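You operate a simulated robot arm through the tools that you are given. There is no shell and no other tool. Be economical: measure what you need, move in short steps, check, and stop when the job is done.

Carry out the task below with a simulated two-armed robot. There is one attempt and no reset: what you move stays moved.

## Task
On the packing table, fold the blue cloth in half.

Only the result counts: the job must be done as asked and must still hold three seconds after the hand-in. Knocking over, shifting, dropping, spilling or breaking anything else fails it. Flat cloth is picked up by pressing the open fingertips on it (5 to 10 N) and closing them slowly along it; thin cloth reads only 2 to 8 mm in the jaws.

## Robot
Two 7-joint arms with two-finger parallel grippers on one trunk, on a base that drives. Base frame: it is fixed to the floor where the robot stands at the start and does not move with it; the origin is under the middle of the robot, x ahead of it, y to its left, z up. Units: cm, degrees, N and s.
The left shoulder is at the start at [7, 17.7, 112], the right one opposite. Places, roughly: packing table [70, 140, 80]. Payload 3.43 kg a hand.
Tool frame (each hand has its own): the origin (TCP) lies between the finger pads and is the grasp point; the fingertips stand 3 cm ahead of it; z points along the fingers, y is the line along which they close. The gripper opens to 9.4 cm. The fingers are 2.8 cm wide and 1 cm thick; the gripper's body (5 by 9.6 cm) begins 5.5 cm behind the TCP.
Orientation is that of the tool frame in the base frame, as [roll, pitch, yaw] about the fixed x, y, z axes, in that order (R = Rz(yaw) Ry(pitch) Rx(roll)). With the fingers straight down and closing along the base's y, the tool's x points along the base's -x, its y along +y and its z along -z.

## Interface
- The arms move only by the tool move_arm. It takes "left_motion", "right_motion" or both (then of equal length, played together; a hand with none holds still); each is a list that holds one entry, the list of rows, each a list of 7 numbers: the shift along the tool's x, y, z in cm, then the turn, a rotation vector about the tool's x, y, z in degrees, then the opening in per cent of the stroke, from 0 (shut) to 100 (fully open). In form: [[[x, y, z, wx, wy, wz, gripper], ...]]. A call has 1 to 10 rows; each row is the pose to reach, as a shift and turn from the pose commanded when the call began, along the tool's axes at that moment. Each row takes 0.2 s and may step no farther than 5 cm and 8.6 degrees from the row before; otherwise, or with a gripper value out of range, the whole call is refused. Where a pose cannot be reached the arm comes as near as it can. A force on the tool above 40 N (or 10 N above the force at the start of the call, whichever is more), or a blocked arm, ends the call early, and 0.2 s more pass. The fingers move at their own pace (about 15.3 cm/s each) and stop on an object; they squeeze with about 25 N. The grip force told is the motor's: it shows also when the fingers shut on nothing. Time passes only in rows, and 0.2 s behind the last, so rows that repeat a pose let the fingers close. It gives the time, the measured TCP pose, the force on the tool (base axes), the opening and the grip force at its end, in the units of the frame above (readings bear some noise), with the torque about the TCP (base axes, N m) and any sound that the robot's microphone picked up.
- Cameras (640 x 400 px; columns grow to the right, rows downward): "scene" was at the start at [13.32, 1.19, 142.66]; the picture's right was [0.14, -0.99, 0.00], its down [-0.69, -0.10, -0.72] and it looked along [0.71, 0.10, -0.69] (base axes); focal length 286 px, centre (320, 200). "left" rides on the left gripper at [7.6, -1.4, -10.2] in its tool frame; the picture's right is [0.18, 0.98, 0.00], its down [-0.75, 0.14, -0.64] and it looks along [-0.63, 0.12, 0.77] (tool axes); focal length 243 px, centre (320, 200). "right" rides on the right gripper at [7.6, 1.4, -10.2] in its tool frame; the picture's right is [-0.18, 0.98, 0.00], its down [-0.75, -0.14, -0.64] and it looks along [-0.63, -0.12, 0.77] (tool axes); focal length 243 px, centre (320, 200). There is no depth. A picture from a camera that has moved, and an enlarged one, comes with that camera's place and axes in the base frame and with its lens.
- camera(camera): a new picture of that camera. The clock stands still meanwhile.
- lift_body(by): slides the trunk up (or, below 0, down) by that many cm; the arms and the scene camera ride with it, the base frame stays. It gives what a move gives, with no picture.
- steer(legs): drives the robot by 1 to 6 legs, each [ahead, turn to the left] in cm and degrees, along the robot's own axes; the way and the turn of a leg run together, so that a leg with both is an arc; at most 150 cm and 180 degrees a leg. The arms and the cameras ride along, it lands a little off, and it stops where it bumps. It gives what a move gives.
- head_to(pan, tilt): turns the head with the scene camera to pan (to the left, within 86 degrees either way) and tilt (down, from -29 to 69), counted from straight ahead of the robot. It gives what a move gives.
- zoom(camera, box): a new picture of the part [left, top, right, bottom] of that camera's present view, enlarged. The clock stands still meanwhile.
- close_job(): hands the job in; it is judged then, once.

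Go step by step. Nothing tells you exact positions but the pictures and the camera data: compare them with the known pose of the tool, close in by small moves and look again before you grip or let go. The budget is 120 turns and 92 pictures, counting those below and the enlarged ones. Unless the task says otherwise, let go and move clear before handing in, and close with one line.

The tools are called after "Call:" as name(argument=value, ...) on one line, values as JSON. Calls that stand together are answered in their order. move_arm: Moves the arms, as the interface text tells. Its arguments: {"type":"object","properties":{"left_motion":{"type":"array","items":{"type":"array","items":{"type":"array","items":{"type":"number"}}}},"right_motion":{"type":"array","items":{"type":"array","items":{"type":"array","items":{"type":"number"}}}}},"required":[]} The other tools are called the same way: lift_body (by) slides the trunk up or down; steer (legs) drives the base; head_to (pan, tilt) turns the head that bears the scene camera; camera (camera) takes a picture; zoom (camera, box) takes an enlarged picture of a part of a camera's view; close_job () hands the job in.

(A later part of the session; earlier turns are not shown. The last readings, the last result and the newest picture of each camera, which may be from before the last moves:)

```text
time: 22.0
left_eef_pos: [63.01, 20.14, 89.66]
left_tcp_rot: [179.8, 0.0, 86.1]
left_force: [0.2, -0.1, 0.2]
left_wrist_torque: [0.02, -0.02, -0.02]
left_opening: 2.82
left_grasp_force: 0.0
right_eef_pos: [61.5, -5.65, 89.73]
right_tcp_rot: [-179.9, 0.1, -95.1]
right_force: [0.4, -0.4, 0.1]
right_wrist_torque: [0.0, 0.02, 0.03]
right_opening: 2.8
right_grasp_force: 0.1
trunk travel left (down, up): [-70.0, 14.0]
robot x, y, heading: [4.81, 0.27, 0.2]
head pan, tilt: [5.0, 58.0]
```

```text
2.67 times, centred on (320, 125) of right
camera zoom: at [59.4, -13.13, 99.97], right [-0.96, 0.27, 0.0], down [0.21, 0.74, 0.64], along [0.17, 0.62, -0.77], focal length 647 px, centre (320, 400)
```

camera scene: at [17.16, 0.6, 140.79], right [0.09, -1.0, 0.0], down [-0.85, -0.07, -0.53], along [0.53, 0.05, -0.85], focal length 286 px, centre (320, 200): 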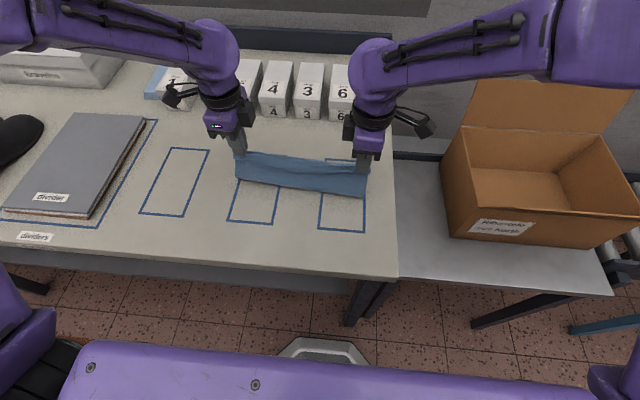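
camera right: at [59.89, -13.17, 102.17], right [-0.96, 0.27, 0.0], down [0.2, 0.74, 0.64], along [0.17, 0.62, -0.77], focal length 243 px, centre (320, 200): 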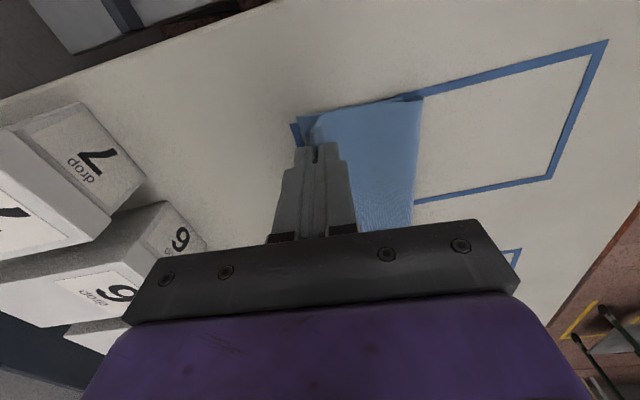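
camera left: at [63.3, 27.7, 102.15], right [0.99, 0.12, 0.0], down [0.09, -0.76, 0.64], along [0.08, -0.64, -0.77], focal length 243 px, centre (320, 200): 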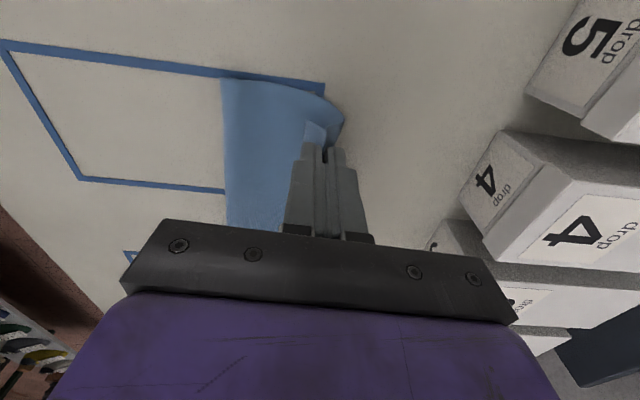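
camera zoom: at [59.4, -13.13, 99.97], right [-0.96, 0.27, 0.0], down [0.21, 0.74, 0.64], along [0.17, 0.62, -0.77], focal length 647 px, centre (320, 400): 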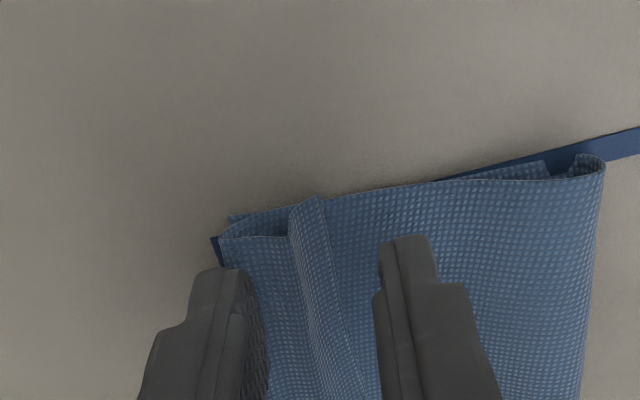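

The edge has turned back into a hem of 2 to 3.5 cm. I'll raise both hands, let the cloth settle and view it from above.

Call:
move_arm(left_motion=[[[0, 0, -1.5, 0, 0, 0, 30], [0, 0, -4, 0, 0, 0, 30], [0, 0, -8, 0, 0, 0, 30], [2, -2, -10, 0, 0, 0, 30], [4, -4, -10, 0, 0, 0, 30], [4, -4, -10, 0, 0, 0, 30], [4, -4, -10, 0, 0, 0, 30]]], right_motion=[[[0, 0, -1.5, 0, 0, 0, 30], [0, 0, -4, 0, 0, 0, 30], [0, 0, -8, 0, 0, 0, 30], [2, 2, -10, 0, 0, 0, 30], [4, 4, -10, 0, 0, 0, 30], [4, 4, -10, 0, 0, 0, 30], [4, 4, -10, 0, 0, 0, 30]]])

Call:
zoom(camera="scene", box=[180, 90, 420, 240])

Call:
camera(camera="left")

Call:
camera(camera="right")

```text
time: 23.6
left_eef_pos: [59.36, 24.47, 99.68]
left_tcp_rot: [179.9, -0.1, 86.2]
left_force: [0.1, -0.3, -0.3]
left_wrist_torque: [0.01, -0.01, 0.03]
left_opening: 2.82
left_grasp_force: 0.1
right_eef_pos: [57.0, -9.31, 99.68]
right_tcp_rot: [-180.0, 0.0, -95.1]
right_force: [0.2, -0.1, 1.2]
right_wrist_torque: [0.02, -0.03, 0.0]
right_opening: 2.83
right_grasp_force: 0.0
trunk travel left (down, up): [-70.0, 14.0]
robot x, y, heading: [5.27, -0.05, 0.2]
head pan, tilt: [5.0, 58.0]
```

```text
2.67 times, centred on (300, 165) of scene
camera zoom: at [16.96, 0.62, 140.81], right [0.09, -1.0, 0.0], down [-0.84, -0.07, -0.53], along [0.53, 0.05, -0.85], focal length 763 px, centre (373, 293)
```

zoom: 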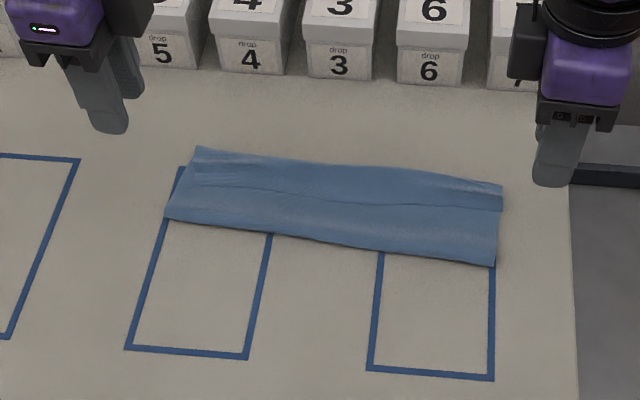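

```text
54 pictures are left
camera left: at [58.42, 32.07, 109.93], right [0.99, 0.12, 0.0], down [0.09, -0.76, 0.64], along [0.08, -0.64, -0.77], focal length 243 px, centre (320, 200)
```

left: 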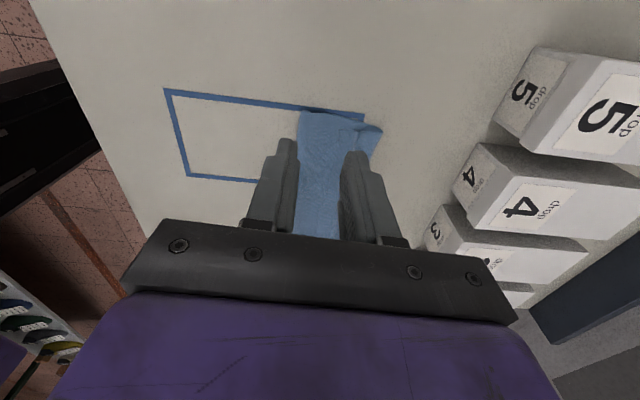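

```text
53 pictures are left
camera right: at [54.95, -16.84, 109.93], right [-0.96, 0.27, 0.0], down [0.21, 0.74, 0.64], along [0.17, 0.62, -0.77], focal length 243 px, centre (320, 200)
```

right: 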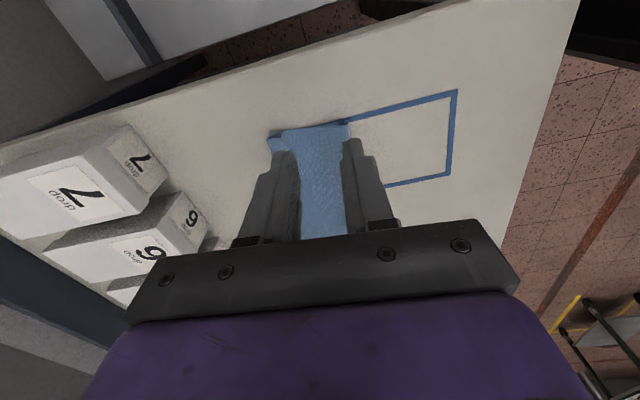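

The near edge has turned back as a hem, so the fold isn't half yet. I'll pinch that free flap edge again, lift the cloth to hang, and lay it down in two halves (far half toward +x, then back), which leaves the gripped edge flat. First I'll hover over the flap edge.

Call:
move_arm(left_motion=[[[-1.4, 1.3, 0, 0, 0, 0, 20], [-2.8, 2.6, 1.5, 0, 0, 0, 20], [-4.15, 3.88, 4.5, 0, 0, 0, 20], [-4.15, 3.88, 8.7, 0, 0, 0, 20], [-4.15, 3.88, 8.7, 0, 0, 0, 20]]], right_motion=[[[-1.4, -1.65, 0, 0, 0, 0, 15], [-2.8, -3.3, 1.5, 0, 0, 0, 15], [-4.16, -4.95, 4.5, 0, 0, 0, 15], [-4.16, -4.95, 8.7, 0, 0, 0, 15], [-4.16, -4.95, 8.7, 0, 0, 0, 15]]])

Call:
zoom(camera="left", box=[200, 60, 440, 210])

Call:
zoom(camera="right", box=[200, 60, 440, 210])

```text
time: 24.8
left_eef_pos: [62.81, 20.1, 91.05]
left_tcp_rot: [179.7, 0.0, 86.2]
left_force: [-0.2, 0.0, 0.7]
left_wrist_torque: [0.03, 0.0, -0.02]
left_opening: 1.88
left_grasp_force: 0.1
right_eef_pos: [62.45, -5.66, 90.98]
right_tcp_rot: [-179.9, 0.0, -95.0]
right_force: [0.5, 0.5, 1.0]
right_wrist_torque: [0.03, -0.01, -0.02]
right_opening: 1.42
right_grasp_force: 0.0
trunk travel left (down, up): [-70.0, 14.0]
robot x, y, heading: [4.87, 0.11, -0.1]
head pan, tilt: [5.0, 58.0]
```

```text
2.67 times, centred on (320, 135) of left
camera zoom: at [61.92, 27.72, 101.2], right [0.99, 0.12, 0.0], down [0.09, -0.76, 0.64], along [0.08, -0.64, -0.77], focal length 647 px, centre (320, 373)
```

zoom: 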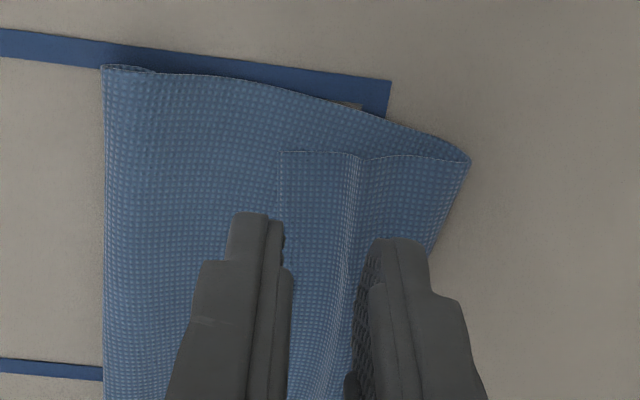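

```text
2.67 times, centred on (320, 135) of right
camera zoom: at [60.28, -13.09, 101.27], right [-0.96, 0.27, 0.0], down [0.2, 0.74, 0.64], along [0.17, 0.62, -0.77], focal length 647 px, centre (320, 373)
```

zoom: 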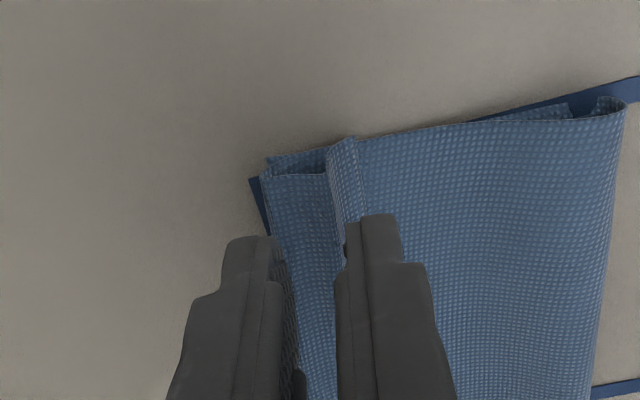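

The left flap spans x 61.8–66.2 with a pleat at 63.5, and the right flap spans 60.9–63.4. I'll centre on them and press lightly.

Call:
move_arm(left_motion=[[[0, 0.5, 0, 0, 0, 0, 20], [0, 0.5, 1.0, 0, 0, 0, 20], [0, 0.5, 2.0, 0, 0, 0, 20], [0, 0.5, 2.5, 0, 0, 0, 20], [0, 0.5, 2.7, 0, 0, 0, 20]]], right_motion=[[[0, 0.45, 0, 0, 0, 0, 15], [0, 0.45, 1.0, 0, 0, 0, 15], [0, 0.45, 2.0, 0, 0, 0, 15], [0, 0.45, 2.5, 0, 0, 0, 15], [0, 0.45, 2.7, 0, 0, 0, 15]]])

Call:
zoom(camera="left", box=[200, 60, 440, 210])

Call:
zoom(camera="right", box=[200, 60, 440, 210])

```text
time: 26.0
left_eef_pos: [63.46, 20.01, 88.12]
left_tcp_rot: [180.0, 0.0, 86.2]
left_force: [-0.1, 0.1, 1.1]
left_wrist_torque: [-0.03, -0.03, -0.02]
left_opening: 1.86
left_grasp_force: 0.1
right_eef_pos: [61.9, -5.43, 88.19]
right_tcp_rot: [-179.9, 0.1, -95.0]
right_force: [-0.5, -0.6, 1.9]
right_wrist_torque: [-0.01, 0.01, -0.01]
right_opening: 1.43
right_grasp_force: 0.5
trunk travel left (down, up): [-70.0, 14.0]
robot x, y, heading: [4.93, -0.11, 0.0]
head pan, tilt: [5.0, 58.0]
```

```text
2.67 times, centred on (320, 135) of left
camera zoom: at [62.49, 27.66, 98.48], right [0.99, 0.12, 0.0], down [0.09, -0.76, 0.64], along [0.08, -0.64, -0.77], focal length 647 px, centre (320, 373)
```

zoom: 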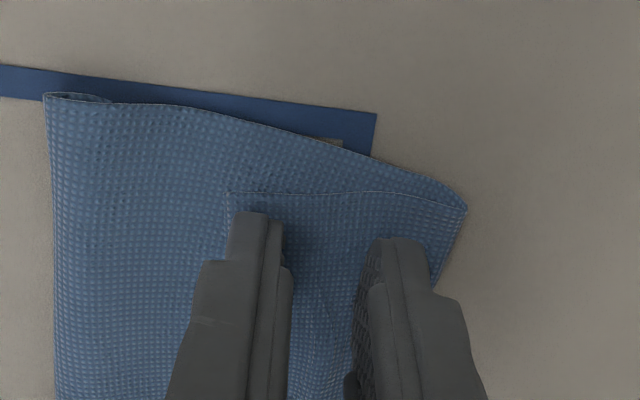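

```text
2.67 times, centred on (320, 135) of right
camera zoom: at [59.9, -13.02, 98.56], right [-0.96, 0.27, 0.0], down [0.2, 0.74, 0.64], along [0.17, 0.62, -0.77], focal length 647 px, centre (320, 373)
```

zoom: 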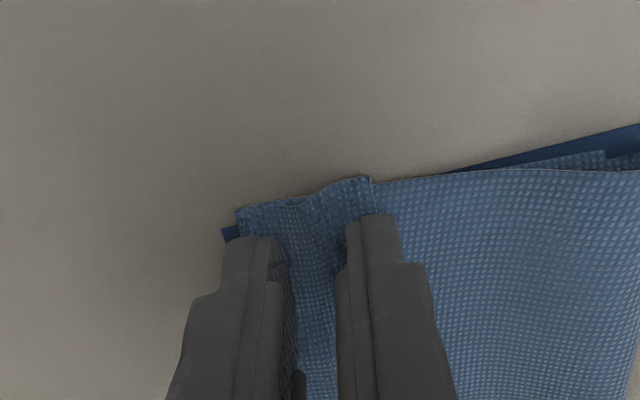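

All fingers sit on the flaps with light contact of 1 to 2 N. I'll close slowly with just a bit more pressure so that only the flap gets gathered.

Call:
move_arm(left_motion=[[[0, 0, 0.1, 0, 0, 0, 18], [0, 0, 0.1, 0, 0, 0, 16], [0, 0, 0.1, 0, 0, 0, 14], [0, 0, 0.1, 0, 0, 0, 12], [0, 0, 0.1, 0, 0, 0, 10], [0, 0, 0.1, 0, 0, 0, 7], [0, 0, 0.1, 0, 0, 0, 4], [0, 0, 0.05, 0, 0, 0, 2], [0, 0, 0.05, 0, 0, 0, 0], [0, 0, 0, 0, 0, 0, 0]]], right_motion=[[[0, 0, 0.05, 0, 0, 0, 15], [0, 0, 0.05, 0, 0, 0, 14], [0, 0, 0.05, 0, 0, 0, 12], [0, 0, 0.05, 0, 0, 0, 10], [0, 0, 0.05, 0, 0, 0, 8], [0, 0, 0.05, 0, 0, 0, 6], [0, 0, 0.05, 0, 0, 0, 4], [0, 0, 0.05, 0, 0, 0, 2], [0, 0, 0.05, 0, 0, 0, 0], [0, 0, 0, 0, 0, 0, 0]]])

Call:
zoom(camera="left", box=[200, 60, 440, 210])

Call:
zoom(camera="right", box=[200, 60, 440, 210])

```text
time: 28.2
left_eef_pos: [63.45, 20.06, 88.27]
left_tcp_rot: [179.9, 0.0, 86.3]
left_force: [-0.9, -0.4, 1.3]
left_wrist_torque: [0.0, -0.03, 0.02]
left_opening: 0.0
left_grasp_force: 25.1
right_eef_pos: [61.82, -5.58, 88.23]
right_tcp_rot: [-180.0, 0.0, -95.0]
right_force: [-0.7, 0.6, 3.5]
right_wrist_torque: [0.04, -0.01, -0.02]
right_opening: 0.19
right_grasp_force: 25.7
trunk travel left (down, up): [-70.0, 14.0]
robot x, y, heading: [5.03, -0.16, -0.1]
head pan, tilt: [5.0, 58.0]
```

```text
2.67 times, centred on (320, 135) of left
camera zoom: at [62.5, 27.63, 98.46], right [0.99, 0.12, 0.0], down [0.09, -0.76, 0.64], along [0.08, -0.64, -0.77], focal length 647 px, centre (320, 373)
```

zoom: 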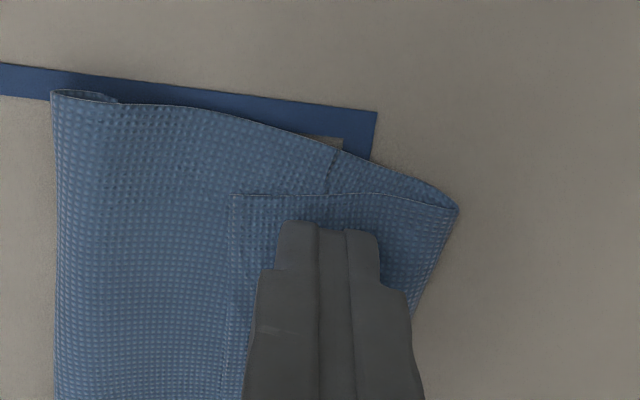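

```text
2.67 times, centred on (320, 135) of right
camera zoom: at [59.85, -13.02, 98.54], right [-0.96, 0.27, 0.0], down [0.21, 0.74, 0.64], along [0.17, 0.62, -0.77], focal length 647 px, centre (320, 373)
```

zoom: 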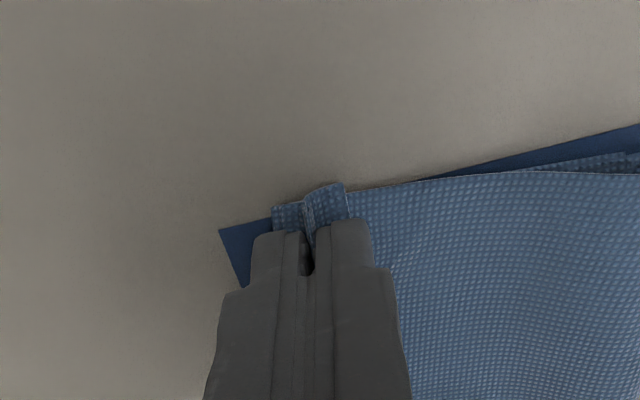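

The right hand has the flap at 0.19 cm, but the left closed on nothing. I'll reopen the left and press harder.

Call:
move_arm(left_motion=[[[0, 0, -0.3, 0, 0, 0, 15], [0, 0.2, -0.3, 0, 0, 0, 27], [0, 0.2, 0.1, 0, 0, 0, 27], [0, 0.2, 0.3, 0, 0, 0, 27], [0, 0.2, 0.3, 0, 0, 0, 27]]])

Call:
zoom(camera="left", box=[200, 60, 440, 210])

```text
time: 29.4
left_eef_pos: [63.55, 19.98, 88.32]
left_tcp_rot: [179.8, 0.0, 86.2]
left_force: [1.8, 0.0, 15.9]
left_wrist_torque: [0.08, 0.01, -0.07]
left_opening: 2.51
left_grasp_force: 0.0
right_eef_pos: [61.75, -5.57, 88.37]
right_tcp_rot: [-179.7, -0.1, -95.0]
right_force: [-0.1, -0.1, -0.1]
right_wrist_torque: [0.03, -0.02, 0.02]
right_opening: 0.19
right_grasp_force: 25.0
trunk travel left (down, up): [-70.0, 14.0]
robot x, y, heading: [5.01, 0.02, 0.2]
head pan, tilt: [5.0, 58.0]
```

```text
2.67 times, centred on (320, 135) of left
camera zoom: at [62.62, 27.59, 98.4], right [0.99, 0.12, 0.01], down [0.09, -0.76, 0.64], along [0.08, -0.64, -0.77], focal length 647 px, centre (320, 373)
```

zoom: 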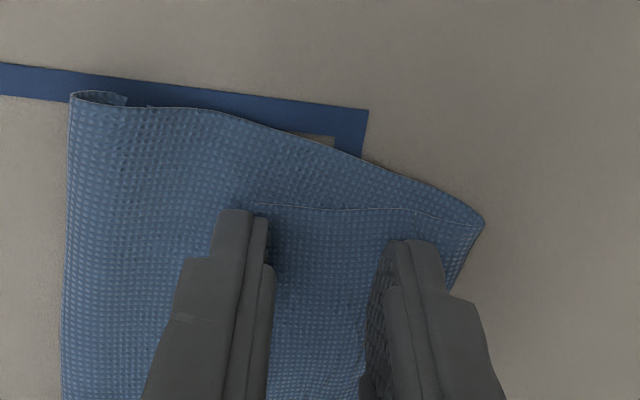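

The outer finger only just touches the flap edge and the force is a bit high. I'll shift the left 0.4 cm inward, press at about 8 N and close slowly.

Call:
move_arm(left_motion=[[[0, 0.4, -0.5, 0, 0, 0, 25], [0, 0.4, -0.08, 0, 0, 0, 25], [0, 0.4, -0.06, 0, 0, 0, 23], [0, 0.4, -0.06, 0, 0, 0, 20], [0, 0.4, -0.06, 0, 0, 0, 17], [0, 0.4, -0.06, 0, 0, 0, 13], [0, 0.4, -0.06, 0, 0, 0, 9], [0, 0.4, -0.08, 0, 0, 0, 5], [0, 0.4, -0.08, 0, 0, 0, 0], [0, 0.4, -0.1, 0, 0, 0, 0]]])

Call:
zoom(camera="left", box=[200, 60, 440, 210])

```text
time: 31.6
left_eef_pos: [64.01, 19.94, 88.28]
left_tcp_rot: [179.7, -0.1, 86.1]
left_force: [1.0, -0.3, 14.9]
left_wrist_torque: [0.05, -0.06, 0.0]
left_opening: 0.18
left_grasp_force: 24.9
right_eef_pos: [61.93, -5.57, 88.31]
right_tcp_rot: [-179.9, 0.1, -95.0]
right_force: [0.1, 0.5, -0.1]
right_wrist_torque: [0.03, -0.01, -0.03]
right_opening: 0.21
right_grasp_force: 25.3
trunk travel left (down, up): [-70.0, 14.0]
robot x, y, heading: [5.04, 0.05, 0.3]
head pan, tilt: [5.0, 58.0]
```

```text
2.67 times, centred on (320, 135) of left
camera zoom: at [62.99, 27.54, 98.41], right [0.99, 0.12, 0.0], down [0.09, -0.76, 0.64], along [0.08, -0.64, -0.77], focal length 647 px, centre (320, 373)
```

zoom: 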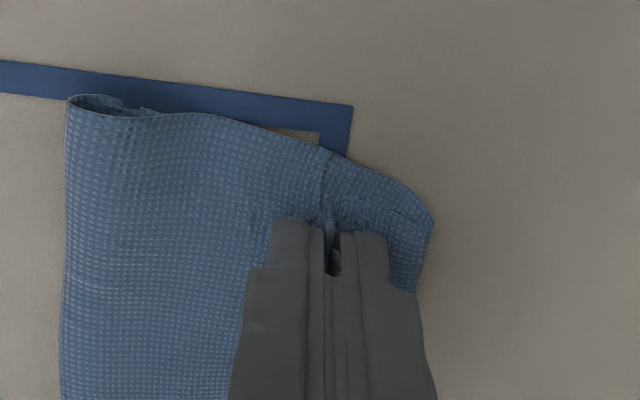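

The left pinch also reads 0.18 cm now. I'll lift both hands about 13 cm and check what they hold.

Call:
move_arm(left_motion=[[[0, 0, -1.3, 0, 0, 0, 0], [0, -0.3, -2.6, 0, 0, 0, 0], [0, -0.6, -3.9, 0, 0, 0, 0], [0, -1, -5.2, 0, 0, 0, 0], [0, -1.4, -6.5, 0, 0, 0, 0], [0, -1.8, -7.8, 0, 0, 0, 0], [0, -2.2, -9.1, 0, 0, 0, 0], [0, -2.6, -10.4, 0, 0, 0, 0], [0, -3, -11.7, 0, 0, 0, 0], [0, -3.4, -13, 0, 0, 0, 0]]], right_motion=[[[0, 0, -1.3, 0, 0, 0, 0], [0, 0.3, -2.6, 0, 0, 0, 0], [0, 0.6, -3.9, 0, 0, 0, 0], [0, 1, -5.2, 0, 0, 0, 0], [0, 1.4, -6.5, 0, 0, 0, 0], [0, 1.8, -7.8, 0, 0, 0, 0], [0, 2.2, -9.1, 0, 0, 0, 0], [0, 2.6, -10.4, 0, 0, 0, 0], [0, 3, -11.7, 0, 0, 0, 0], [0, 3.4, -13, 0, 0, 0, 0]]])

Call:
camera(camera="scene")

Call:
camera(camera="left")

Call:
camera(camera="right")

```text
time: 33.8
left_eef_pos: [60.56, 20.17, 101.14]
left_tcp_rot: [179.9, 0.0, 86.2]
left_force: [-0.6, -0.3, 0.8]
left_wrist_torque: [-0.02, 0.0, 0.0]
left_opening: 0.19
left_grasp_force: 25.0
right_eef_pos: [58.48, -5.32, 101.23]
right_tcp_rot: [-179.9, -0.1, -95.1]
right_force: [-0.5, -0.4, -0.5]
right_wrist_torque: [-0.02, -0.03, -0.01]
right_opening: 0.18
right_grasp_force: 24.9
trunk travel left (down, up): [-70.0, 14.0]
robot x, y, heading: [5.44, 0.25, 0.2]
head pan, tilt: [5.0, 58.0]
```

```text
44 pictures are left
camera scene: at [16.91, 0.61, 140.81], right [0.09, -1.0, 0.0], down [-0.84, -0.07, -0.53], along [0.53, 0.05, -0.85], focal length 286 px, centre (320, 200)
```

scene: 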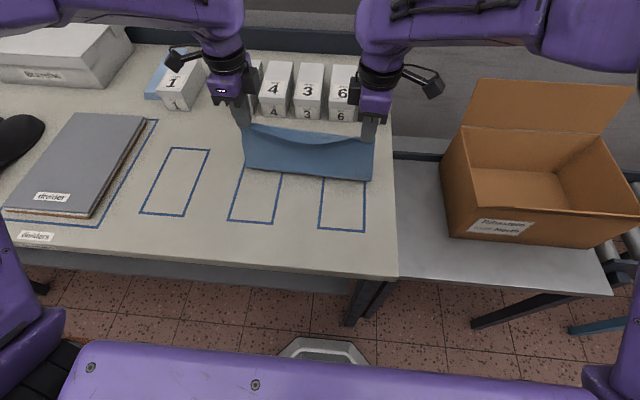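

```text
43 pictures are left
camera left: at [59.61, 27.82, 111.3], right [0.99, 0.12, 0.0], down [0.09, -0.76, 0.64], along [0.08, -0.64, -0.77], focal length 243 px, centre (320, 200)
```

left: 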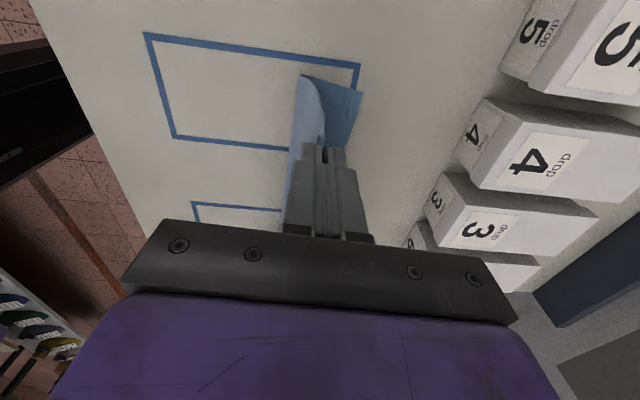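

```text
42 pictures are left
camera right: at [56.4, -12.68, 111.59], right [-0.96, 0.27, 0.0], down [0.21, 0.74, 0.64], along [0.17, 0.62, -0.77], focal length 243 px, centre (320, 200)
```

right: 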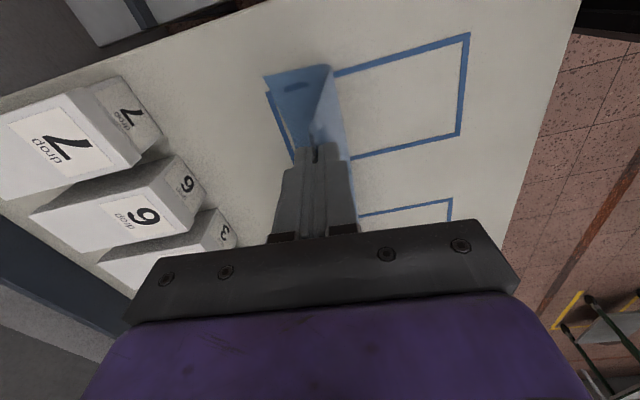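

Both hands hold the edge well. I'll lift until the whole cloth hangs free and move back to around x = 55.

Call:
move_arm(left_motion=[[[0, -0.3, -1.3, 0, 0, 0, 0], [0, -0.6, -2.6, 0, 0, 0, 0], [0, -0.9, -3.9, 0, 0, 0, 0], [0, -1.2, -5.2, 0, 0, 0, 0], [0, -1.6, -6.5, 0, 0, 0, 0], [0, -2.2, -8, 0, 0, 0, 0], [0, -3, -9.5, 0, 0, 0, 0], [0, -4, -11, 0, 0, 0, 0], [0, -5, -12, 0, 0, 0, 0], [0, -5.5, -12, 0, 0, 0, 0]]], right_motion=[[[0, 0.3, -1.3, 0, 0, 0, 0], [0, 0.6, -2.6, 0, 0, 0, 0], [0, 0.9, -3.9, 0, 0, 0, 0], [0, 1.2, -5.2, 0, 0, 0, 0], [0, 1.6, -6.5, 0, 0, 0, 0], [0, 2.2, -8, 0, 0, 0, 0], [0, 3, -9.5, 0, 0, 0, 0], [0, 4, -11, 0, 0, 0, 0], [0, 5, -12, 0, 0, 0, 0], [0, 5.5, -12, 0, 0, 0, 0]]])

Call:
camera(camera="scene")

Call:
camera(camera="left")

Call:
camera(camera="right")

```text
time: 36.0
left_eef_pos: [55.19, 20.61, 113.15]
left_tcp_rot: [179.9, 0.0, 86.2]
left_force: [0.1, -0.1, -0.6]
left_wrist_torque: [0.05, 0.0, 0.03]
left_opening: 0.19
left_grasp_force: 24.9
right_eef_pos: [52.91, -4.79, 113.17]
right_tcp_rot: [179.9, 0.1, -95.1]
right_force: [-0.2, -0.7, -0.3]
right_wrist_torque: [0.0, -0.01, 0.03]
right_opening: 0.18
right_grasp_force: 25.2
trunk travel left (down, up): [-70.0, 14.0]
robot x, y, heading: [4.91, 0.1, 0.0]
head pan, tilt: [5.0, 58.0]
```

```text
41 pictures are left
camera scene: at [17.01, 0.62, 140.8], right [0.09, -1.0, 0.0], down [-0.84, -0.07, -0.53], along [0.53, 0.05, -0.85], focal length 286 px, centre (320, 200)
```

scene: 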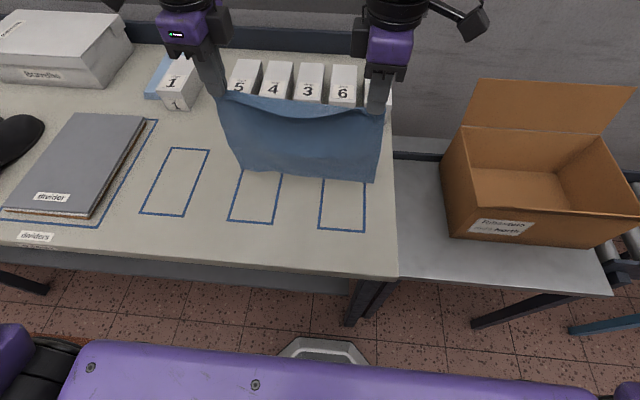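

```text
40 pictures are left
camera left: at [54.18, 28.19, 123.31], right [0.99, 0.12, 0.0], down [0.09, -0.76, 0.64], along [0.08, -0.64, -0.77], focal length 243 px, centre (320, 200)
```

left: 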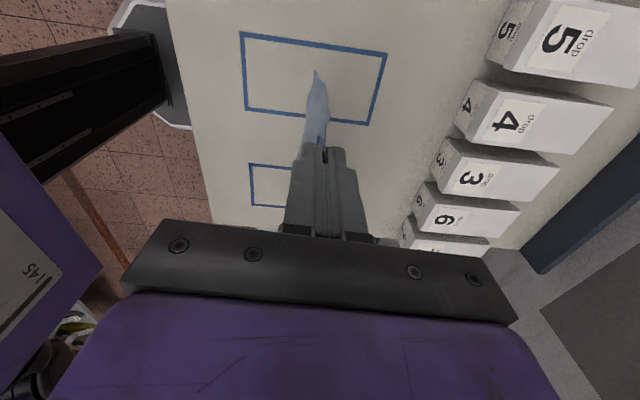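

```text
39 pictures are left
camera right: at [50.93, -12.26, 123.51], right [-0.96, 0.27, 0.0], down [0.21, 0.74, 0.64], along [0.17, 0.62, -0.77], focal length 243 px, centre (320, 200)
```

right: 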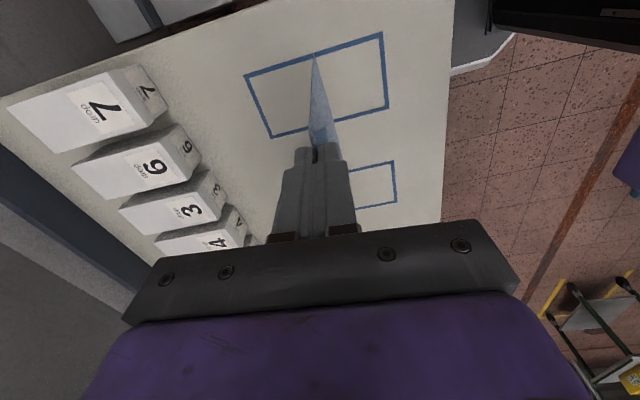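

The cloth hangs freely and straight, with its bottom edge 5 to 7 cm above the table. I'll lower it and start laying the lower half toward +x, spreading the hands slightly.

Call:
move_arm(left_motion=[[[0.2, 0, 1.5, 0, 0, 0, 0], [0.4, 0, 3, 0, 0, 0, 0], [0.4, 0, 4.2, 0, 0, 0, 0], [0.4, 0.3, 5.4, 0, 0, 0, 0], [0.4, 1.2, 6.3, 0, 0, 0, 0], [0.4, 2.4, 7.3, 0, 0, 0, 0], [0.4, 3.6, 8.4, 0, 0, 0, 0], [0.4, 4.8, 9.6, 0, 0, 0, 0], [0.4, 6, 10.8, 0, 0, 0, 0], [0.4, 6, 10.8, 0, 0, 0, 0]]], right_motion=[[[0.2, 0, 1.5, 0, 0, 0, 0], [0.4, 0, 3, 0, 0, 0, 0], [0.4, 0, 4.2, 0, 0, 0, 0], [0.4, -0.3, 5.4, 0, 0, 0, 0], [0.4, -1.2, 6.3, 0, 0, 0, 0], [0.4, -2.4, 7.3, 0, 0, 0, 0], [0.4, -3.6, 8.4, 0, 0, 0, 0], [0.4, -4.8, 9.6, 0, 0, 0, 0], [0.4, -6, 10.8, 0, 0, 0, 0], [0.4, -6, 10.8, 0, 0, 0, 0]]])

Call:
camera(camera="scene")

Call:
camera(camera="left")

Call:
camera(camera="right")

```text
time: 38.2
left_eef_pos: [61.13, 20.54, 102.31]
left_tcp_rot: [179.9, 0.0, 86.2]
left_force: [0.6, -4.0, -0.8]
left_wrist_torque: [-0.16, 0.02, 0.01]
left_opening: 0.2
left_grasp_force: 24.9
right_eef_pos: [58.88, -5.71, 102.41]
right_tcp_rot: [-179.9, 0.0, -95.0]
right_force: [1.2, 4.2, 0.7]
right_wrist_torque: [0.08, -0.02, -0.03]
right_opening: 0.18
right_grasp_force: 24.7
trunk travel left (down, up): [-70.0, 14.0]
robot x, y, heading: [5.17, -0.07, 0.0]
head pan, tilt: [5.0, 58.0]
```

```text
38 pictures are left
camera scene: at [16.91, 0.61, 140.81], right [0.09, -1.0, 0.0], down [-0.84, -0.07, -0.53], along [0.53, 0.05, -0.85], focal length 286 px, centre (320, 200)
```

scene: 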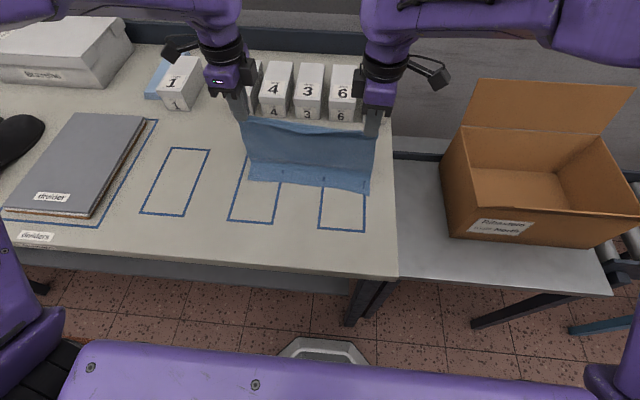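

```text
37 pictures are left
camera left: at [60.19, 28.11, 112.56], right [0.99, 0.12, 0.0], down [0.09, -0.76, 0.64], along [0.08, -0.64, -0.77], focal length 243 px, centre (320, 200)
```

left: 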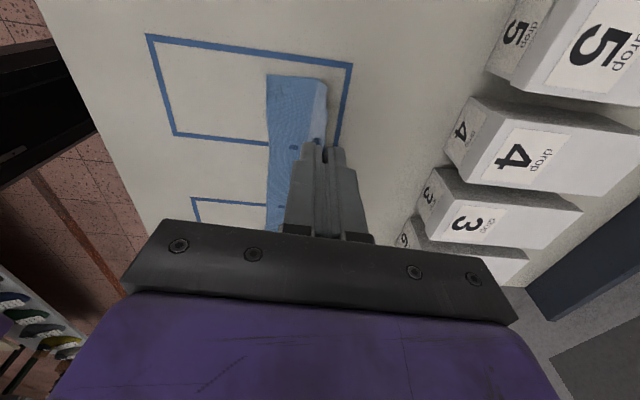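

```text
36 pictures are left
camera right: at [56.86, -13.2, 112.75], right [-0.96, 0.27, 0.0], down [0.2, 0.74, 0.64], along [0.17, 0.62, -0.77], focal length 243 px, centre (320, 200)
```

right: 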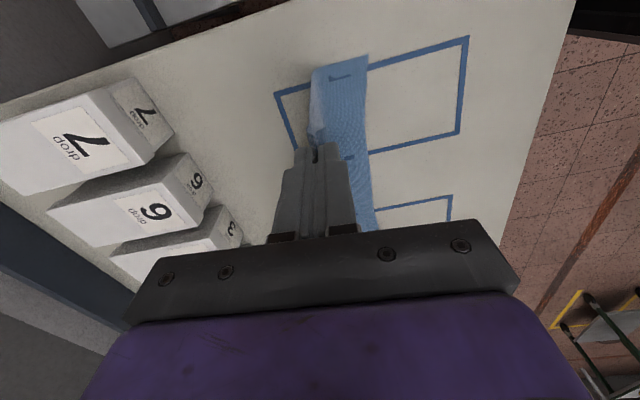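

The lower half is going down nicely, with the free edge at about x = 55.6 left and 53.5 right. I'll continue to above the planned fold line at x ≈ 66.5.

Call:
move_arm(left_motion=[[[0, 1.1, 1.1, 0, 0, 0, 0], [0, 2.2, 2.2, 0, 0, 0, 0], [0, 3.3, 3.4, 0, 0, 0, 0], [0, 4.4, 4.6, 0, 0, 0, 0], [0, 5.4, 5.8, 0, 0, 0, 0], [0, 5.4, 5.8, 0, 0, 0, 0]]], right_motion=[[[0, -1.1, 1.1, 0, 0, 0, 0], [0, -2.2, 2.2, 0, 0, 0, 0], [0, -3.3, 3.4, 0, 0, 0, 0], [0, -4.4, 4.6, 0, 0, 0, 0], [0, -5.4, 5.8, 0, 0, 0, 0], [0, -5.4, 5.8, 0, 0, 0, 0]]])

Call:
camera(camera="scene")

Call:
camera(camera="left")

Call:
camera(camera="right")

```text
time: 39.6
left_eef_pos: [66.48, 20.14, 96.54]
left_tcp_rot: [179.9, 0.0, 86.2]
left_force: [-0.6, -4.7, 0.8]
left_wrist_torque: [-0.18, 0.02, -0.01]
left_opening: 0.2
left_grasp_force: 24.8
right_eef_pos: [64.43, -6.1, 96.66]
right_tcp_rot: [-179.9, -0.1, -95.0]
right_force: [1.0, 4.7, -0.1]
right_wrist_torque: [0.15, -0.02, 0.03]
right_opening: 0.19
right_grasp_force: 24.8
trunk travel left (down, up): [-70.0, 14.0]
robot x, y, heading: [5.06, 0.03, 0.2]
head pan, tilt: [5.0, 58.0]
```

```text
35 pictures are left
camera scene: at [16.93, 0.61, 140.81], right [0.09, -1.0, 0.0], down [-0.84, -0.07, -0.53], along [0.53, 0.05, -0.85], focal length 286 px, centre (320, 200)
```

scene: 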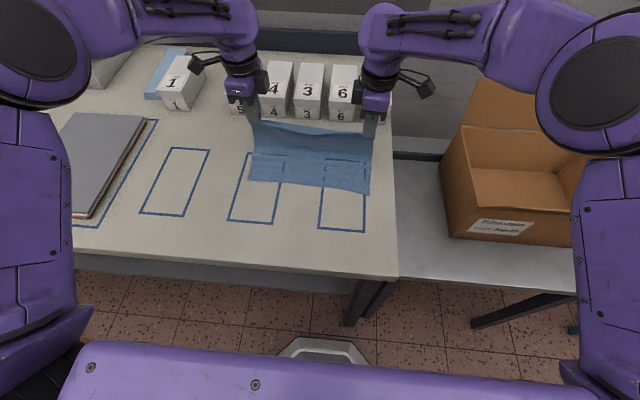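

```text
34 pictures are left
camera left: at [65.59, 27.82, 106.72], right [0.99, 0.12, 0.0], down [0.09, -0.76, 0.64], along [0.08, -0.64, -0.77], focal length 243 px, centre (320, 200)
```

left: 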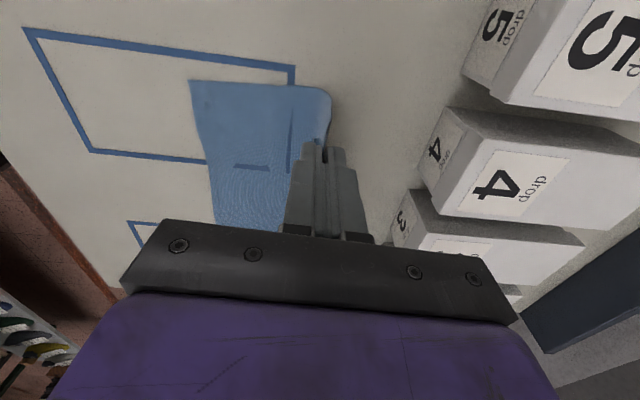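

```text
33 pictures are left
camera right: at [62.28, -13.6, 106.97], right [-0.96, 0.27, 0.0], down [0.2, 0.74, 0.64], along [0.17, 0.62, -0.77], focal length 243 px, centre (320, 200)
```

right: 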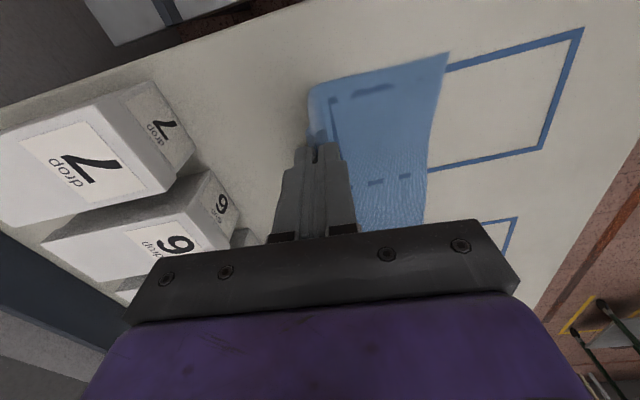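

The free edge has stayed put at [55.6, 21.2] and [53.6, -7.6]. I'll now arc both hands back toward -x and down to lay the upper half over it, stopping about 1.5 cm above the table.

Call:
move_arm(left_motion=[[[0, -1.28, 0.1, 0, 0, 0, 0], [0, -2.53, 0.4, 0, 0, 0, 0], [0, -3.72, 0.9, 0, 0, 0, 0], [0, -4.82, 1.57, 0, 0, 0, 0], [0, -5.8, 2.4, 0, 0, 0, 0], [0, -6.63, 3.38, 0, 0, 0, 0], [0, -7.3, 4.48, 0, 0, 0, 0], [0, -7.8, 5.67, 0, 0, 0, 0], [0, -8.1, 6.9, 0, 0, 0, 0], [0, -8.1, 6.9, 0, 0, 0, 0]]], right_motion=[[[0, 1.28, 0.1, 0, 0, 0, 0], [0, 2.53, 0.4, 0, 0, 0, 0], [0, 3.72, 0.9, 0, 0, 0, 0], [0, 4.82, 1.57, 0, 0, 0, 0], [0, 5.8, 2.4, 0, 0, 0, 0], [0, 6.63, 3.38, 0, 0, 0, 0], [0, 7.3, 4.48, 0, 0, 0, 0], [0, 7.8, 5.67, 0, 0, 0, 0], [0, 8.1, 6.9, 0, 0, 0, 0], [0, 8.1, 6.9, 0, 0, 0, 0]]])

Call:
zoom(camera="scene", box=[180, 90, 420, 240])

Call:
camera(camera="left")

Call:
camera(camera="right")

```text
time: 41.8
left_eef_pos: [58.52, 20.67, 89.44]
left_tcp_rot: [179.9, -0.2, 86.2]
left_force: [-1.2, -4.1, -0.7]
left_wrist_torque: [-0.12, 0.02, 0.02]
left_opening: 0.19
left_grasp_force: 25.3
right_eef_pos: [56.34, -5.33, 89.71]
right_tcp_rot: [180.0, 0.0, -95.0]
right_force: [0.8, 3.6, -0.3]
right_wrist_torque: [0.15, 0.0, 0.0]
right_opening: 0.19
right_grasp_force: 24.6
trunk travel left (down, up): [-70.0, 14.0]
robot x, y, heading: [4.86, -0.1, -0.1]
head pan, tilt: [5.0, 58.0]
```

```text
2.67 times, centred on (300, 165) of scene
camera zoom: at [16.98, 0.61, 140.81], right [0.09, -1.0, 0.0], down [-0.84, -0.07, -0.53], along [0.53, 0.05, -0.85], focal length 763 px, centre (373, 293)
```

zoom: 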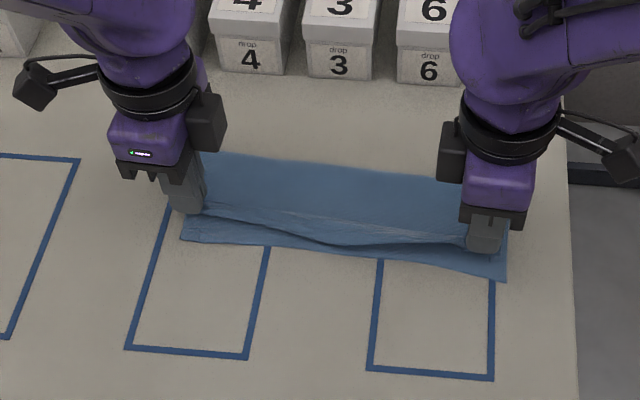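

```text
31 pictures are left
camera left: at [57.6, 28.39, 99.74], right [0.99, 0.12, 0.0], down [0.09, -0.76, 0.64], along [0.08, -0.64, -0.77], focal length 243 px, centre (320, 200)
```

left: 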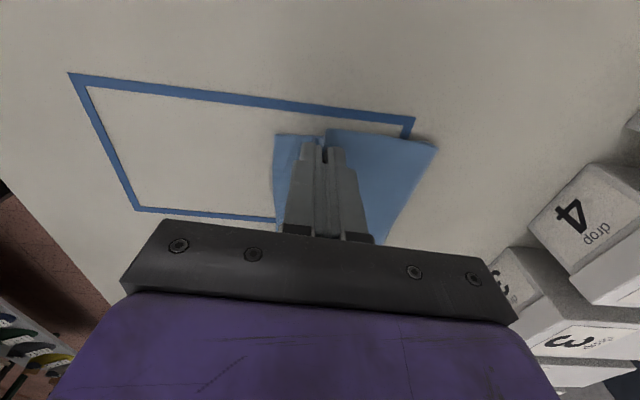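

```text
30 pictures are left
camera right: at [54.25, -12.91, 100.04], right [-0.96, 0.27, 0.0], down [0.21, 0.74, 0.64], along [0.17, 0.62, -0.77], focal length 243 px, centre (320, 200)
```

right: 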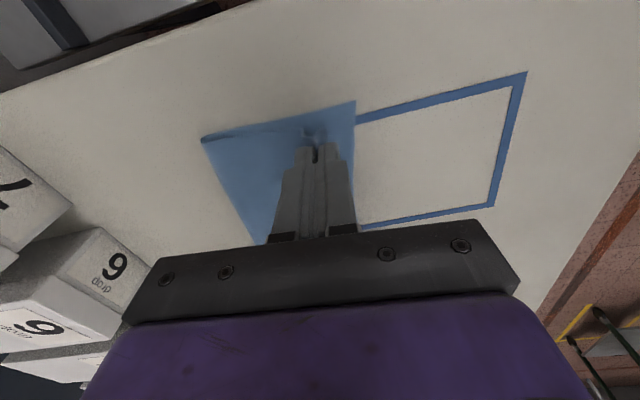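

The upper half is over the lower one, and unpinching should bring its edge to about x = 55.5 left and 53.3 right, matching the free edge. I'll relax the sideways pull, lower, move 0.5 cm further and release slowly.

Call:
move_arm(left_motion=[[[-0.15, -0.3, 0.4, 0, 0, 0, 0], [-0.3, -0.5, 0.8, 0, 0, 0, 0], [-0.3, -0.5, 0.9, 0, 0, 0, 0], [-0.3, -0.5, 0.9, 0, 0, 0, 5], [-0.3, -0.5, 0.9, 0, 0, 0, 10], [-0.3, -0.5, 0.9, 0, 0, 0, 16], [-0.3, -0.5, 0.7, 0, 0, 0, 24], [-0.3, -0.5, 0.3, 0, 0, 0, 30], [-0.3, -0.5, -1, 0, 0, 0, 30], [-0.3, -0.5, -3, 0, 0, 0, 30]]], right_motion=[[[-0.15, 0.3, 0.5, 0, 0, 0, 0], [-0.3, 0.5, 1.0, 0, 0, 0, 0], [-0.3, 0.5, 1.1, 0, 0, 0, 0], [-0.3, 0.5, 1.1, 0, 0, 0, 5], [-0.3, 0.5, 1.1, 0, 0, 0, 10], [-0.3, 0.5, 1.1, 0, 0, 0, 16], [-0.3, 0.5, 0.8, 0, 0, 0, 24], [-0.3, 0.5, 0.3, 0, 0, 0, 30], [-0.3, 0.5, -1, 0, 0, 0, 30], [-0.3, 0.5, -3, 0, 0, 0, 30]]])

Call:
zoom(camera="scene", box=[180, 90, 420, 240])

Call:
zoom(camera="left", box=[200, 60, 440, 210])

Call:
zoom(camera="right", box=[200, 60, 440, 210])

```text
time: 44.0
left_eef_pos: [57.84, 20.52, 92.62]
left_tcp_rot: [179.9, -0.2, 86.2]
left_force: [-0.2, 0.6, 0.6]
left_wrist_torque: [0.03, -0.01, 0.01]
left_opening: 2.82
left_grasp_force: 0.0
right_eef_pos: [55.81, -5.13, 92.68]
right_tcp_rot: [-179.9, 0.0, -94.9]
right_force: [0.1, 0.1, -0.5]
right_wrist_torque: [-0.01, 0.0, 0.01]
right_opening: 2.81
right_grasp_force: 0.1
trunk travel left (down, up): [-70.0, 14.0]
robot x, y, heading: [5.19, -0.08, -0.2]
head pan, tilt: [5.0, 58.0]
```

```text
2.67 times, centred on (300, 165) of scene
camera zoom: at [16.87, 0.6, 140.81], right [0.09, -1.0, 0.0], down [-0.84, -0.07, -0.53], along [0.53, 0.05, -0.85], focal length 763 px, centre (373, 293)
```

zoom: 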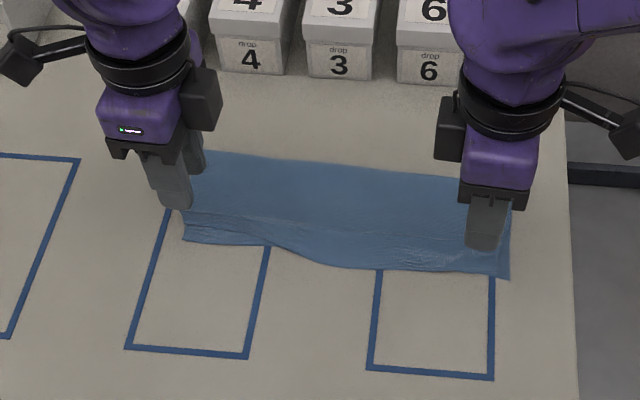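

```text
2.67 times, centred on (320, 135) of left
camera zoom: at [56.87, 28.08, 102.83], right [0.99, 0.12, 0.0], down [0.09, -0.76, 0.64], along [0.08, -0.64, -0.77], focal length 647 px, centre (320, 373)
```

zoom: 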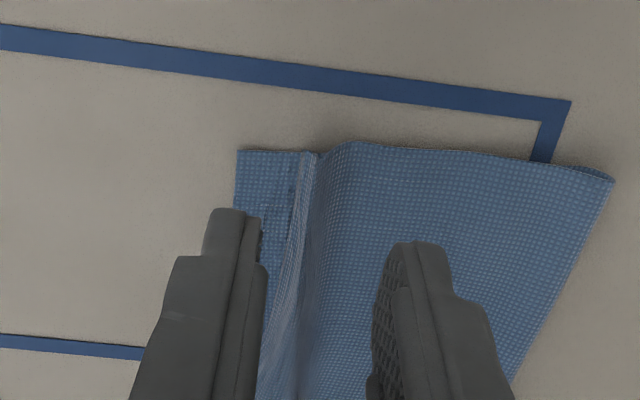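

```text
2.67 times, centred on (320, 135) of right
camera zoom: at [53.67, -12.58, 103.01], right [-0.96, 0.27, 0.0], down [0.21, 0.74, 0.64], along [0.17, 0.62, -0.77], focal length 647 px, centre (320, 373)
```

zoom: 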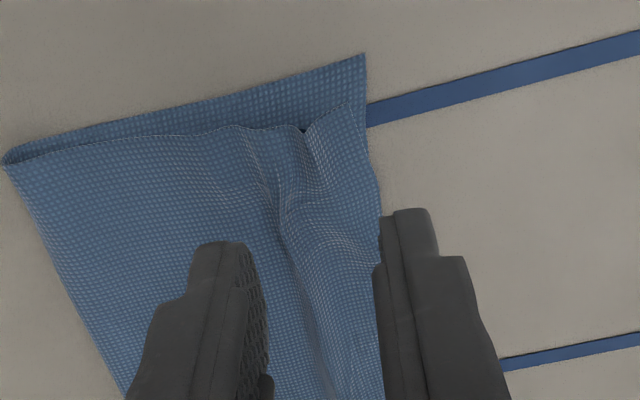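

The right side lines up well, while the left still shows a pleat about 1.5 cm from the edge. I'll move both hands clear and look.

Call:
move_arm(left_motion=[[[0, 0, -3, 0, 0, 0, 30], [3, 0, -6, 0, 0, 0, 30], [6, 0, -6, 0, 0, 0, 30], [9, 0, -6, 0, 0, 0, 30], [9, 0, -6, 0, 0, 0, 30]]], right_motion=[[[0, 0, -3, 0, 0, 0, 30], [3, 0, -6, 0, 0, 0, 30], [6, 0, -6, 0, 0, 0, 30], [9, 0, -6, 0, 0, 0, 30], [9, 0, -6, 0, 0, 0, 30]]])

Call:
zoom(camera="scene", box=[220, 130, 396, 240])

Call:
zoom(camera="left", box=[240, 100, 440, 225])

```text
time: 45.2
left_eef_pos: [58.44, 29.41, 98.45]
left_tcp_rot: [179.9, -0.1, 86.2]
left_force: [0.3, -0.7, -0.4]
left_wrist_torque: [-0.01, 0.02, -0.01]
left_opening: 2.79
left_grasp_force: 0.1
right_eef_pos: [55.0, -14.09, 98.76]
right_tcp_rot: [179.9, 0.0, -95.0]
right_force: [-0.2, -0.3, -0.1]
right_wrist_torque: [-0.01, 0.0, -0.02]
right_opening: 2.83
right_grasp_force: 0.1
trunk travel left (down, up): [-70.0, 14.0]
robot x, y, heading: [5.26, 0.17, -0.1]
head pan, tilt: [5.0, 58.0]
```

```text
3.64 times, centred on (308, 185) of scene
camera zoom: at [17.01, 0.61, 140.8], right [0.09, -1.0, 0.0], down [-0.84, -0.07, -0.53], along [0.53, 0.05, -0.85], focal length 1041 px, centre (364, 254)
```

zoom: 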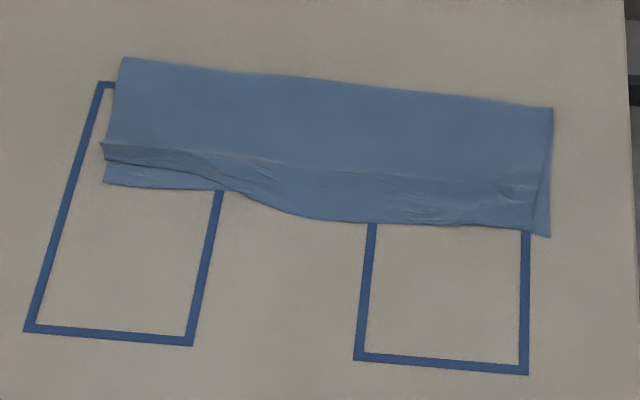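

```text
3.20 times, centred on (340, 162) of left
camera zoom: at [57.6, 37.08, 108.7], right [0.99, 0.12, 0.0], down [0.09, -0.76, 0.64], along [0.08, -0.64, -0.77], focal length 776 px, centre (256, 320)
```

zoom: 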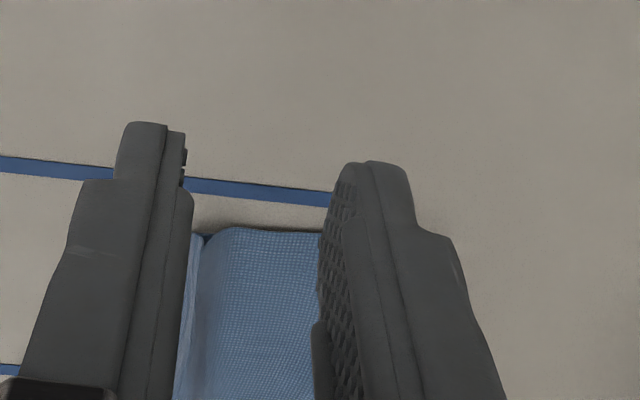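

The fold is nearly matched, and only the left end of the top layer looks about 1.5 cm short. I'll shift the left hand so its camera can see that corner.

Call:
move_arm(left_motion=[[[-1, 3, 0, 0, 0, 0, 30], [-3, 6, 0, 0, 0, 0, 30], [-5, 8, 0, 0, 0, 0, 30]]])

Call:
zoom(camera="left", box=[120, 60, 320, 185])

Call:
zoom(camera="scene", box=[240, 150, 320, 200])

```text
time: 46.0
left_eef_pos: [66.2, 23.83, 98.49]
left_tcp_rot: [180.0, 0.0, 86.2]
left_force: [0.0, 0.8, 0.1]
left_wrist_torque: [0.03, 0.0, -0.01]
left_opening: 2.81
left_grasp_force: 0.0
right_eef_pos: [55.0, -14.14, 98.75]
right_tcp_rot: [180.0, 0.0, -95.0]
right_force: [0.3, -0.8, 0.8]
right_wrist_torque: [0.0, -0.03, 0.0]
right_opening: 2.83
right_grasp_force: 0.1
trunk travel left (down, up): [-70.0, 14.0]
robot x, y, heading: [4.83, -0.16, -0.1]
head pan, tilt: [5.0, 58.0]
```

```text
3.20 times, centred on (220, 122) of left
camera zoom: at [65.29, 31.41, 108.76], right [0.99, 0.12, 0.0], down [0.09, -0.76, 0.64], along [0.08, -0.64, -0.77], focal length 776 px, centre (640, 448)
```

zoom: 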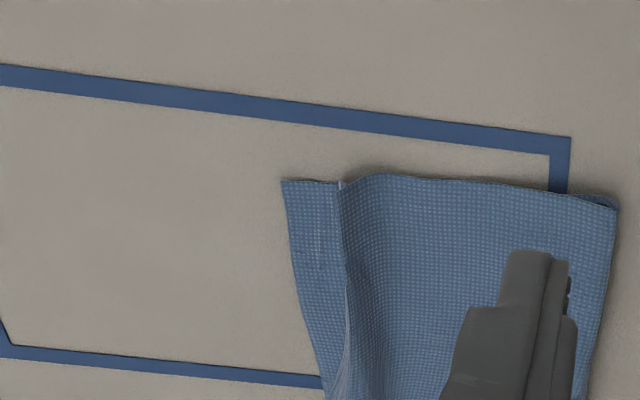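

```text
8.00 times, centred on (280, 175) of scene
camera zoom: at [17.07, 0.52, 140.8], right [0.09, -1.0, 0.0], down [-0.85, -0.07, -0.53], along [0.53, 0.05, -0.85], focal length 2289 px, centre (640, 400)
```

zoom: 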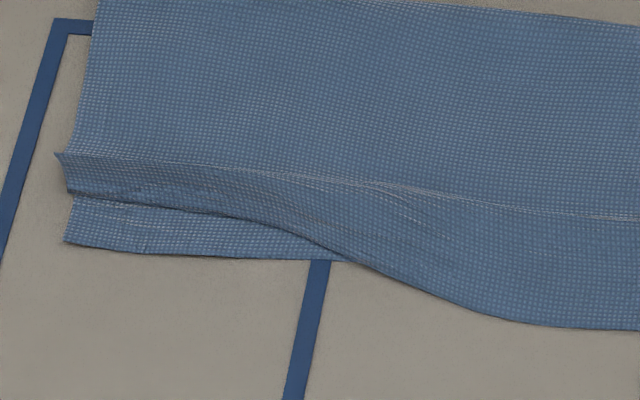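

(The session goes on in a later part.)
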